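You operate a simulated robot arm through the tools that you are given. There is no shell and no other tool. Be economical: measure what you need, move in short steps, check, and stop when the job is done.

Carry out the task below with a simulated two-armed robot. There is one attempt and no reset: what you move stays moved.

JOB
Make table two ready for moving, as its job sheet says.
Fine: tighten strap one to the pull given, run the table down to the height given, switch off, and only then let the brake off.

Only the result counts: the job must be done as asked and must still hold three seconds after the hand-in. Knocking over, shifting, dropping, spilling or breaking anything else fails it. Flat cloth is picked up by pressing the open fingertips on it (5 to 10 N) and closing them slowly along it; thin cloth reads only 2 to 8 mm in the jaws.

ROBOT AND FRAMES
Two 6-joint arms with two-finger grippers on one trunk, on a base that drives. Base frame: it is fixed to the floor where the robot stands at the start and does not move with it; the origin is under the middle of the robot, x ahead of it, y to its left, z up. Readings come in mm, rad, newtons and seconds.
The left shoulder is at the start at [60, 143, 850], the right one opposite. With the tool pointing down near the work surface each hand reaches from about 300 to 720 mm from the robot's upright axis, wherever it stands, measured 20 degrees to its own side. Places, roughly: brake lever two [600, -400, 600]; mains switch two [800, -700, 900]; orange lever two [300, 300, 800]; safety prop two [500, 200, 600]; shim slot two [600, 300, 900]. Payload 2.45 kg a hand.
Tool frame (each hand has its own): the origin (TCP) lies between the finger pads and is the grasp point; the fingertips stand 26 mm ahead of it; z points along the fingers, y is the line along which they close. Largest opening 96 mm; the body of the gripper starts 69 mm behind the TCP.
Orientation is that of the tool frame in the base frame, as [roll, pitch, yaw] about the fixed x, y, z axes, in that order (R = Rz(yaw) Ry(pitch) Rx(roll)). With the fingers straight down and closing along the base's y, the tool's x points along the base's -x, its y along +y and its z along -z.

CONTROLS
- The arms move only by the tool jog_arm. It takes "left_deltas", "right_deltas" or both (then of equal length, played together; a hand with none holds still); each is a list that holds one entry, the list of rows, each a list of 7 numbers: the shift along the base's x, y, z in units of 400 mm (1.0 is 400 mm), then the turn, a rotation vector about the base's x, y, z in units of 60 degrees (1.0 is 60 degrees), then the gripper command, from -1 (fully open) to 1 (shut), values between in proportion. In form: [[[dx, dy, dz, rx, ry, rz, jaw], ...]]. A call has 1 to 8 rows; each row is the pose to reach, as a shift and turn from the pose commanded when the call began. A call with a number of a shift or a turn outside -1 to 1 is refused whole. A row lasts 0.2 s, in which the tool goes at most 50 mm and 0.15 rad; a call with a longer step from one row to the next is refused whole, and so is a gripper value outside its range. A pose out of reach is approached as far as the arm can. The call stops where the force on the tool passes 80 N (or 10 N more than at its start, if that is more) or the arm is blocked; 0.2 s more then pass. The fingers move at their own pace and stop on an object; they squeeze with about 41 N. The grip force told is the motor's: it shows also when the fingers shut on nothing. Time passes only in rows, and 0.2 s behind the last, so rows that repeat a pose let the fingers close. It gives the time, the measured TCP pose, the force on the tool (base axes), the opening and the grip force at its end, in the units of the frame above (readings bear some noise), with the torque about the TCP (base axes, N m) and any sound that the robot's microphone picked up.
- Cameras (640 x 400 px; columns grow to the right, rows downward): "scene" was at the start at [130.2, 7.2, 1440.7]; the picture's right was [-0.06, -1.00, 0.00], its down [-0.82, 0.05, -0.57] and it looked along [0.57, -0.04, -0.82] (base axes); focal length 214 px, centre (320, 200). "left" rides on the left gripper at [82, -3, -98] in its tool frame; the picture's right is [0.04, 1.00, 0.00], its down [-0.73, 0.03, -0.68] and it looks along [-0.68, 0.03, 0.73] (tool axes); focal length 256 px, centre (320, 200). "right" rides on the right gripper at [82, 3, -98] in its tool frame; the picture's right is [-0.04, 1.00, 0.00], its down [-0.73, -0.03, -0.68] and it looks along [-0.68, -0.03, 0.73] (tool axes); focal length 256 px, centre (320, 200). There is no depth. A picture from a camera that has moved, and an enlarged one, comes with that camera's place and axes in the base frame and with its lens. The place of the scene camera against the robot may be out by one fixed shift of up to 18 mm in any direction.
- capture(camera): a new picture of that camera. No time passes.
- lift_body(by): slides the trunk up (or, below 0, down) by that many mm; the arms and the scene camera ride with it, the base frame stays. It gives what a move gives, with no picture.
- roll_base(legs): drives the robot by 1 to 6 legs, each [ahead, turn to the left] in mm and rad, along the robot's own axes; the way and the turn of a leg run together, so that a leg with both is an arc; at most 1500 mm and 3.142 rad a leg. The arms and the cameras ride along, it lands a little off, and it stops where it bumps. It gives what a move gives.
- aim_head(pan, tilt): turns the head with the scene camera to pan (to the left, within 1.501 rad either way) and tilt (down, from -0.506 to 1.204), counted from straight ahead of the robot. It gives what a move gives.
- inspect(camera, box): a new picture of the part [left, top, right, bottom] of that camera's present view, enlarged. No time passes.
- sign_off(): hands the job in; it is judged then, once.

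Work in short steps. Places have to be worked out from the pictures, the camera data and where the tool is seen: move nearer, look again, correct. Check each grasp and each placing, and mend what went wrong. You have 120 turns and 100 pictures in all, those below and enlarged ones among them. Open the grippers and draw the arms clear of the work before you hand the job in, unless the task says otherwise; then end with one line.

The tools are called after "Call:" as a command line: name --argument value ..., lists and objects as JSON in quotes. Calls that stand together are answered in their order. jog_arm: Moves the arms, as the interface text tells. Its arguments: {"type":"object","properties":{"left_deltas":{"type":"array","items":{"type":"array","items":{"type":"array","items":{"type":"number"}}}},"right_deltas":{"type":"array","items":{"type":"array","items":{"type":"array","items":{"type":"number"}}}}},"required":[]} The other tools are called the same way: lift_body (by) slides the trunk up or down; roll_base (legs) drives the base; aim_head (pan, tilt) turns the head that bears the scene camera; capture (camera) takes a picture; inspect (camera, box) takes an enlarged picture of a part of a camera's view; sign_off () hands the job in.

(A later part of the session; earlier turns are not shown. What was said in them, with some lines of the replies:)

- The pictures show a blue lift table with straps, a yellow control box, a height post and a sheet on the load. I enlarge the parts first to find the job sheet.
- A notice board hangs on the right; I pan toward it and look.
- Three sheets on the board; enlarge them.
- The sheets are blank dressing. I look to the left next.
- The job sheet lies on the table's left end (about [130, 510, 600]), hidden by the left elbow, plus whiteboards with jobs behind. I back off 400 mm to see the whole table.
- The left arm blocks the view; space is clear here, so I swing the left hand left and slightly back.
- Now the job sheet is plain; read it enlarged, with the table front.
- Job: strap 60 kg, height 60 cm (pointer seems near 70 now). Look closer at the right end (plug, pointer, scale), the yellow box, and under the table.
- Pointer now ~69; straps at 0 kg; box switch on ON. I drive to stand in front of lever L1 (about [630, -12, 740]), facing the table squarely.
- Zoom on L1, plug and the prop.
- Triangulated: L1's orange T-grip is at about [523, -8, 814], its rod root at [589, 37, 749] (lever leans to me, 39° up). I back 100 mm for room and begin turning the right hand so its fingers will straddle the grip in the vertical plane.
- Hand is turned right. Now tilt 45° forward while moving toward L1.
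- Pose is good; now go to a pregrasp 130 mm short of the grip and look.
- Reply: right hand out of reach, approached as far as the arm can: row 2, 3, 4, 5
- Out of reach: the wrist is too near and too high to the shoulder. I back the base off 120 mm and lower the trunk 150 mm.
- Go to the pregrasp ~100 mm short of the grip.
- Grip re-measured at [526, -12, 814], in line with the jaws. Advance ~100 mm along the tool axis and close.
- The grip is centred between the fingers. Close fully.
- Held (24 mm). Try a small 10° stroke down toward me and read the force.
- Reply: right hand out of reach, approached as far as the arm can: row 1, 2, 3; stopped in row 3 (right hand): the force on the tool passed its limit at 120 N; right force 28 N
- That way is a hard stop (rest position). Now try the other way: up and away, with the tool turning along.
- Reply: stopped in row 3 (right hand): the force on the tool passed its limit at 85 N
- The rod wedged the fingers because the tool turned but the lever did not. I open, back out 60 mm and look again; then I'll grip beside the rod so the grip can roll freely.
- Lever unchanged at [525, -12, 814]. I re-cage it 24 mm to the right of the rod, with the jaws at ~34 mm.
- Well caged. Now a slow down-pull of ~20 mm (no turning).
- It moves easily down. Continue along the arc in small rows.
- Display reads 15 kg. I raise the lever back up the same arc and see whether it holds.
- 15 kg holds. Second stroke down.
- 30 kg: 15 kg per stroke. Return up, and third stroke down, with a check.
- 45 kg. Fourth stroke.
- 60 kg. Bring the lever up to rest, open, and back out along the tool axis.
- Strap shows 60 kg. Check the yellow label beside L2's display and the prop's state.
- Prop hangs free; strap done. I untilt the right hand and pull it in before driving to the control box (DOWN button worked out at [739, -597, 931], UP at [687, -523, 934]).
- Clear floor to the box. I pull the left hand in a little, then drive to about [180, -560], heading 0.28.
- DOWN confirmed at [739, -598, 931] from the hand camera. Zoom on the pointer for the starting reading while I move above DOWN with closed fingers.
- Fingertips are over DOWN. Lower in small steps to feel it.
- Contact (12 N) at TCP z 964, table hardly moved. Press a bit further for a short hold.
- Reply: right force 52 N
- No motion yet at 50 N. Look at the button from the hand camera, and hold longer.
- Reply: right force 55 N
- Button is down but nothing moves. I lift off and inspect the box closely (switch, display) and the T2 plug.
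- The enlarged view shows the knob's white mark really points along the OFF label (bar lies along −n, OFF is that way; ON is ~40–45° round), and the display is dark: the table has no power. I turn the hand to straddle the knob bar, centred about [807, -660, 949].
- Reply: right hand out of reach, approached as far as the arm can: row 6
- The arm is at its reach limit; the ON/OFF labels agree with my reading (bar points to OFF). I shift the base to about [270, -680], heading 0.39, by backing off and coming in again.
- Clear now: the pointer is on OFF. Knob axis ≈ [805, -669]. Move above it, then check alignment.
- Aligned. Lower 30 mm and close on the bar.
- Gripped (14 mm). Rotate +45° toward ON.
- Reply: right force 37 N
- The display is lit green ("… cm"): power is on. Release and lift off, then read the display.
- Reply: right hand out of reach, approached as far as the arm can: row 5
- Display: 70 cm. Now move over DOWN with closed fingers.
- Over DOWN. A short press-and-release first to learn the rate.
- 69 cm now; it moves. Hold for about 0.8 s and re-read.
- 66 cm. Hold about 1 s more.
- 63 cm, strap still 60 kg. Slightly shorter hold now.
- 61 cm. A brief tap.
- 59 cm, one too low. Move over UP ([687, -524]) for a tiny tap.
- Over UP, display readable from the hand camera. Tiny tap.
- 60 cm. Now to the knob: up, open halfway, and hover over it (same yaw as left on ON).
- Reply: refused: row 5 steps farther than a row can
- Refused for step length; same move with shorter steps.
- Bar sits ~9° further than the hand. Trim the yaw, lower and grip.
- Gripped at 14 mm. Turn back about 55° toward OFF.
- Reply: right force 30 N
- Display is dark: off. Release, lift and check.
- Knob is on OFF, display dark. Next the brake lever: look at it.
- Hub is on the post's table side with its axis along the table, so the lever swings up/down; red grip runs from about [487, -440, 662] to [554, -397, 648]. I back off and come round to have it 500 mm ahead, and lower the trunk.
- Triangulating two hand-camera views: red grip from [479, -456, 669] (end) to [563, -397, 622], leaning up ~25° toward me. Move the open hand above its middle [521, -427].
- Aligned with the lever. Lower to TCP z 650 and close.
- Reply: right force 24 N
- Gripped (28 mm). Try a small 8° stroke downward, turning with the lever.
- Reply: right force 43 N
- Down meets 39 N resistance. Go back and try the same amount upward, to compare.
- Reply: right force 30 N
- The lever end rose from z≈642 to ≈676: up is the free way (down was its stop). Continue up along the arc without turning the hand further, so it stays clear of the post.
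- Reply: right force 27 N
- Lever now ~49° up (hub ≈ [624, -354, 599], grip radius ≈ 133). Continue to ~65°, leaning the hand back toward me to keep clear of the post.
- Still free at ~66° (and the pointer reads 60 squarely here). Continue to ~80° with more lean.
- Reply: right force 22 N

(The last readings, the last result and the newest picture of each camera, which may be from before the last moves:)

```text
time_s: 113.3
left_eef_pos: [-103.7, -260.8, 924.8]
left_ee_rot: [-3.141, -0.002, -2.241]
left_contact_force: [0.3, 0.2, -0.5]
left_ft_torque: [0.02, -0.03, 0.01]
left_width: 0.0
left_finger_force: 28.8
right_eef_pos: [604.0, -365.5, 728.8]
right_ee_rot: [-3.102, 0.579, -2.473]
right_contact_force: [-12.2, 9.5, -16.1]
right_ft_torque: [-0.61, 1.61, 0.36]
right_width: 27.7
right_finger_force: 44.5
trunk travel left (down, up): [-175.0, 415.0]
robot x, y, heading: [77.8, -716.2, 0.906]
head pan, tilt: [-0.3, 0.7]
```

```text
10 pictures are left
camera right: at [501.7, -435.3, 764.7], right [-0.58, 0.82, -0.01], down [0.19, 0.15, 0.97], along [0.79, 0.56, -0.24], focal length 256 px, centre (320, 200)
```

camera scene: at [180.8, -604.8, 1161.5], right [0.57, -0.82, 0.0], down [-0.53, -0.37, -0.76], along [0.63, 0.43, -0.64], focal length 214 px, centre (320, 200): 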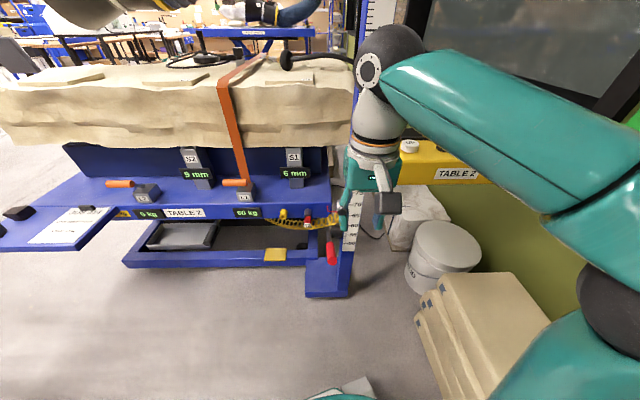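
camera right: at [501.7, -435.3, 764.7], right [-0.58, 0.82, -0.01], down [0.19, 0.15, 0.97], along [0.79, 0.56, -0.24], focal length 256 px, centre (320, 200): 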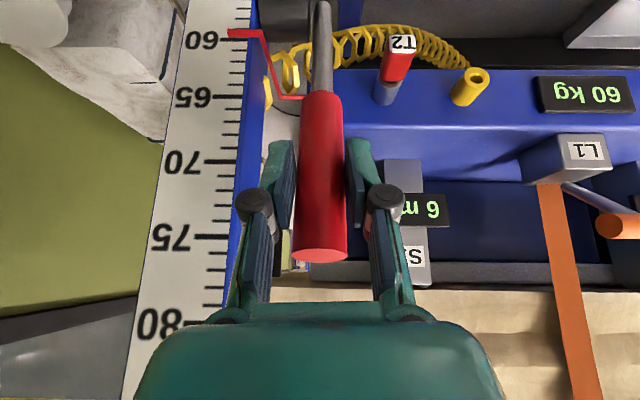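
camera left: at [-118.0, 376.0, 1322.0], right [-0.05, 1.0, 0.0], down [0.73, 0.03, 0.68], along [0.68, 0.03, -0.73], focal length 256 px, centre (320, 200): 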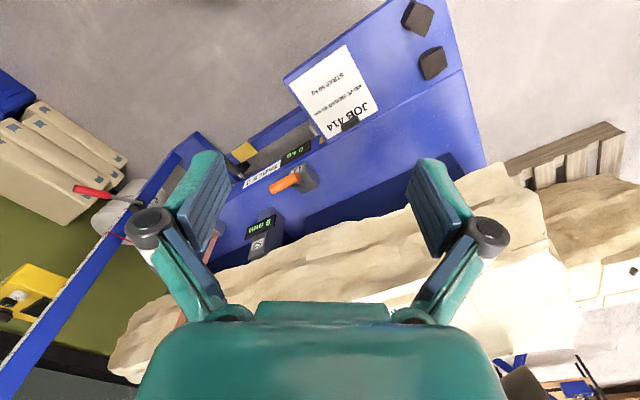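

Near 80°, still no stop. Continue gently to a little past vertical.

Call:
jog_arm --right_deltas '[[[0.019, 0.013, 0.004, 0.03, -0.045, 0, 1], [0.038, 0.026, 0.007, 0.06, -0.09, 0, 1], [0.058, 0.039, 0.007, 0.093, -0.138, 0, 1]]]'

Call:
capture --camera "right"

```text
time_s: 114.1
left_eef_pos: [-106.3, -262.4, 926.4]
left_ee_rot: [-3.138, 0.003, -2.24]
left_contact_force: [-0.1, 0.7, 0.4]
left_ft_torque: [0.01, -0.01, -0.04]
left_width: 0.0
left_finger_force: 28.3
right_eef_pos: [622.1, -351.2, 734.2]
right_ee_rot: [-3.09, 0.752, -2.464]
right_contact_force: [-48.1, -10.6, -6.2]
right_ft_torque: [1.1, 1.67, 0.48]
right_width: 28.7
right_finger_force: 44.7
trunk travel left (down, up): [-175.0, 415.0]
robot x, y, heading: [77.5, -710.4, 0.901]
head pan, tilt: [-0.3, 0.7]
```

```text
9 pictures are left
camera right: at [516.7, -423.7, 748.0], right [-0.57, 0.82, -0.01], down [0.05, 0.05, 1.0], along [0.82, 0.57, -0.07], focal length 256 px, centre (320, 200)
```

right: 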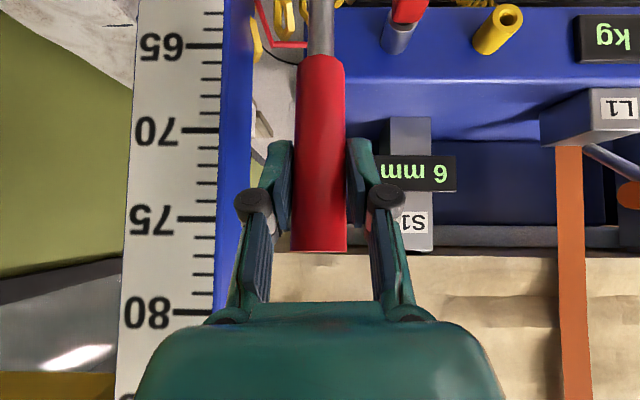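

Force rose to ~46 N against further motion: end stop, lever upright. A slight final push, then open and back straight out.

Call:
jog_arm --right_deltas '[[[0.008, 0.006, 0, 0, 0, 0, 1], [0.008, 0.006, 0, 0, 0, 0, 1]]]'

Call:
jog_arm --right_deltas '[[[0, 0, 0, 0, 0, 0, 0.2], [0, 0, 0, 0, 0, 0, 0.0], [0, 0, 0, 0, 0, 0, 0.0], [-0.06, -0.04, 0.02, 0, 0, 0, 0.0], [-0.14, -0.1, 0.04, 0, 0, 0, 0.0], [-0.23, -0.16, 0.08, 0, 0, 0, 0], [-0.32, -0.22, 0.12, 0, 0, 0, 0]]]'

Call:
capture --camera "scene"

```text
time_s: 114.7
left_eef_pos: [-106.0, -261.5, 925.7]
left_ee_rot: [-3.139, 0.002, -2.242]
left_contact_force: [0.2, -0.7, 0.4]
left_ft_torque: [0.0, -0.01, -0.02]
left_width: 0.0
left_finger_force: 28.4
right_eef_pos: [626.8, -349.5, 733.8]
right_ee_rot: [-3.083, 0.755, -2.46]
right_contact_force: [-36.6, -5.2, -2.1]
right_ft_torque: [1.13, 1.19, 0.3]
right_width: 28.3
right_finger_force: 44.9
trunk travel left (down, up): [-175.0, 415.0]
robot x, y, heading: [76.5, -713.8, 0.907]
head pan, tilt: [-0.3, 0.7]
```

```text
time_s: 116.3
left_eef_pos: [-104.3, -261.2, 926.5]
left_ee_rot: [-3.14, -0.001, -2.242]
left_contact_force: [0.1, 0.7, -0.5]
left_ft_torque: [0.02, 0.02, 0.0]
left_width: 0.0
left_finger_force: 28.1
right_eef_pos: [500.2, -438.5, 783.1]
right_ee_rot: [-3.079, 0.758, -2.459]
right_contact_force: [-0.9, 0.0, -0.4]
right_ft_torque: [0.0, 0.0, 0.02]
right_width: 48.0
right_finger_force: 0.0
trunk travel left (down, up): [-175.0, 415.0]
robot x, y, heading: [74.7, -711.1, 0.902]
head pan, tilt: [-0.3, 0.7]
```

```text
8 pictures are left
camera scene: at [180.8, -604.9, 1161.5], right [0.57, -0.82, 0.0], down [-0.53, -0.36, -0.76], along [0.63, 0.43, -0.64], focal length 214 px, centre (320, 200)
```

scene: 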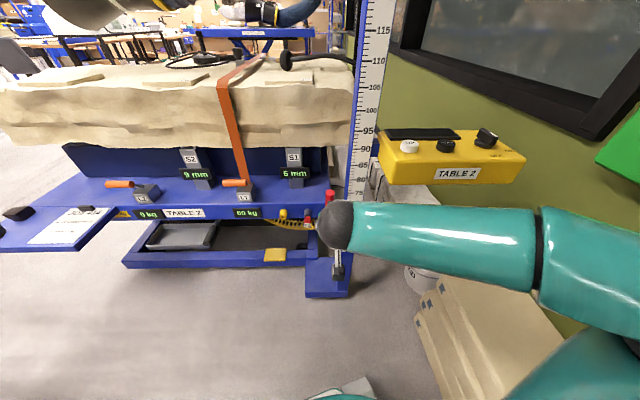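

The lever may not have been quite at a stop (force fell a little). Look at it from the hand camera.

Call:
capture --camera "right"

```text
7 pictures are left
camera right: at [395.2, -511.0, 796.6], right [-0.57, 0.82, -0.02], down [0.04, 0.05, 1.0], along [0.82, 0.57, -0.07], focal length 256 px, centre (320, 200)
```

right: 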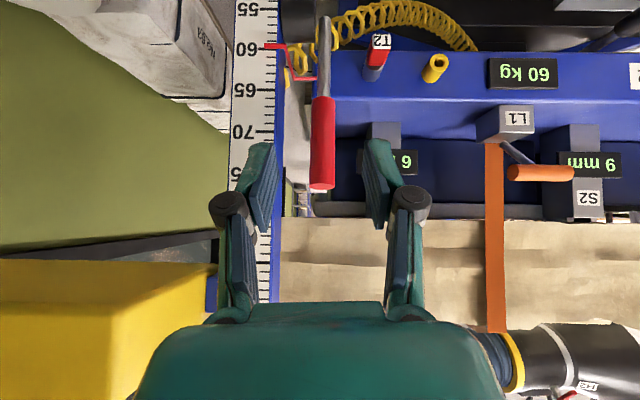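

The lever stays upright. To make sure it's at its end, I nudge it from the front with closed fingers and watch the force.

Call:
jog_arm --right_deltas '[[[0, 0, -0.02, 0, 0, 0, 1], [0, 0, -0.05, 0, 0, 0, 1], [0.08, 0.055, -0.08, 0, 0, 0, 1], [0.17, 0.115, -0.083, 0, 0, 0, 1], [0.25, 0.17, -0.083, 0, 0, 0, 1], [0.27, 0.184, -0.083, 0, 0, 0, 1], [0.285, 0.194, -0.083, 0, 0, 0, 1], [0.3, 0.204, -0.083, 0, 0, 0, 1]]]'

Call:
capture --camera "right"

```text
time_s: 117.7
left_eef_pos: [-107.2, -266.3, 927.4]
left_ee_rot: [-3.139, 0.005, -2.241]
left_contact_force: [0.0, 0.6, -0.2]
left_ft_torque: [0.0, -0.02, 0.0]
left_width: 0.0
left_finger_force: 29.1
right_eef_pos: [596.9, -373.2, 743.1]
right_ee_rot: [-3.077, 0.734, -2.464]
right_contact_force: [-36.4, -32.4, 13.3]
right_ft_torque: [-0.06, 0.18, -0.09]
right_width: 5.9
right_finger_force: 28.7
trunk travel left (down, up): [-175.0, 415.0]
robot x, y, heading: [73.6, -715.2, 0.9]
head pan, tilt: [-0.3, 0.7]
stopped in row 6 (right hand): the force on the tool passed its limit at 96 N (the readings are from after the stop); the commanded pose is now the measured one
```

```text
6 pictures are left
camera right: at [490.6, -445.0, 760.5], right [-0.57, 0.82, -0.02], down [0.06, 0.07, 1.0], along [0.82, 0.57, -0.09], focal length 256 px, centre (320, 200)
```

right: 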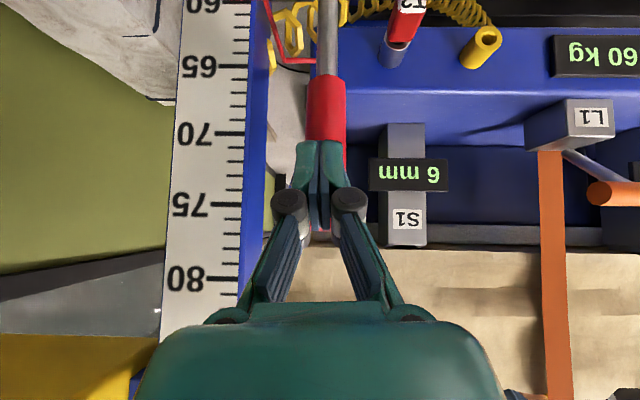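

Firm stop: the brake lever is fully over. Withdraw, open both grippers and back the base away.

Call:
jog_arm --right_deltas '[[[-0.06, -0.04, 0.02, 0, 0, 0, 1], [-0.14, -0.1, 0.04, 0, 0, 0, 1], [-0.22, -0.16, 0.08, 0, 0, 0, 0], [-0.3, -0.22, 0.12, 0, 0, 0, -1], [-0.35, -0.26, 0.2, 0, 0, 0, -1]]]' --left_deltas '[[[0, 0, 0, 0, 0, 0, -1], [0, 0, 0, 0, 0, 0, -1], [0, 0, 0, 0, 0, 0, -1], [0, 0, 0, 0, 0, 0, -1], [0, 0, 0, 0, 0, 0, -1]]]'

Call:
roll_base --legs '[[-200, 0]]'

Call:
capture --camera "scene"

Call:
inspect --camera "scene" --box '[230, 130, 480, 290]'

```text
time_s: 118.9
left_eef_pos: [-103.3, -261.8, 926.7]
left_ee_rot: [-3.141, 0.001, -2.238]
left_contact_force: [-0.6, 0.1, -0.2]
left_ft_torque: [-0.03, 0.0, 0.01]
left_width: 96.0
left_finger_force: 0.1
right_eef_pos: [460.8, -473.6, 820.3]
right_ee_rot: [-3.08, 0.735, -2.46]
right_contact_force: [0.1, 0.3, -0.2]
right_ft_torque: [0.0, -0.02, 0.01]
right_width: 96.1
right_finger_force: 0.0
trunk travel left (down, up): [-175.0, 415.0]
robot x, y, heading: [73.1, -712.9, 0.905]
head pan, tilt: [-0.3, 0.7]
```

```text
time_s: 120.5
left_eef_pos: [-226.9, -417.4, 926.8]
left_ee_rot: [3.141, 0.001, -2.238]
left_contact_force: [0.2, 0.5, -0.9]
left_ft_torque: [0.01, 0.03, 0.01]
left_width: 96.1
left_finger_force: 0.1
right_eef_pos: [340.4, -629.6, 819.2]
right_ee_rot: [-3.081, 0.735, -2.462]
right_contact_force: [-0.5, 0.0, 0.9]
right_ft_torque: [0.0, 0.0, -0.02]
right_width: 95.9
right_finger_force: 0.1
trunk travel left (down, up): [-175.0, 415.0]
robot x, y, heading: [-49.1, -865.4, 0.902]
head pan, tilt: [-0.3, 0.7]
```

```text
5 pictures are left
camera scene: at [58.0, -760.3, 1161.6], right [0.57, -0.82, 0.0], down [-0.53, -0.37, -0.76], along [0.63, 0.43, -0.64], focal length 214 px, centre (320, 200)
```

scene: 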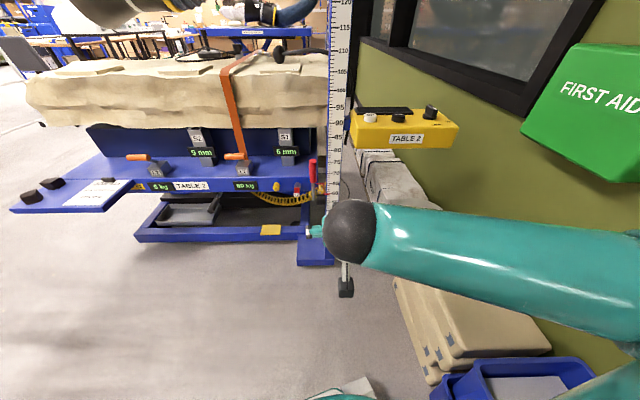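

```text
2.50 times, centred on (355, 210) of scene
camera zoom: at [58.0, -760.3, 1161.6], right [0.57, -0.82, 0.0], down [-0.53, -0.37, -0.76], along [0.63, 0.43, -0.64], focal length 536 px, centre (232, 175)
```

zoom: 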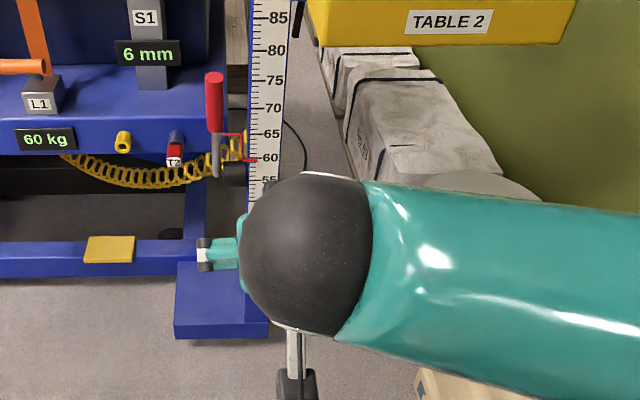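

Strap one reads 60 kg, the pointer stands at 60 cm, the box is dark and off, the brake lever is fully over and the arms are clear, so I hand in.

Call:
sign_off

```text
The job is handed in.
```

Table two is ready to move and handed in: strap one reads 60 kg, the height reads 60 cm, the mains switch is off, and the brake lever went over to its end stop after that.
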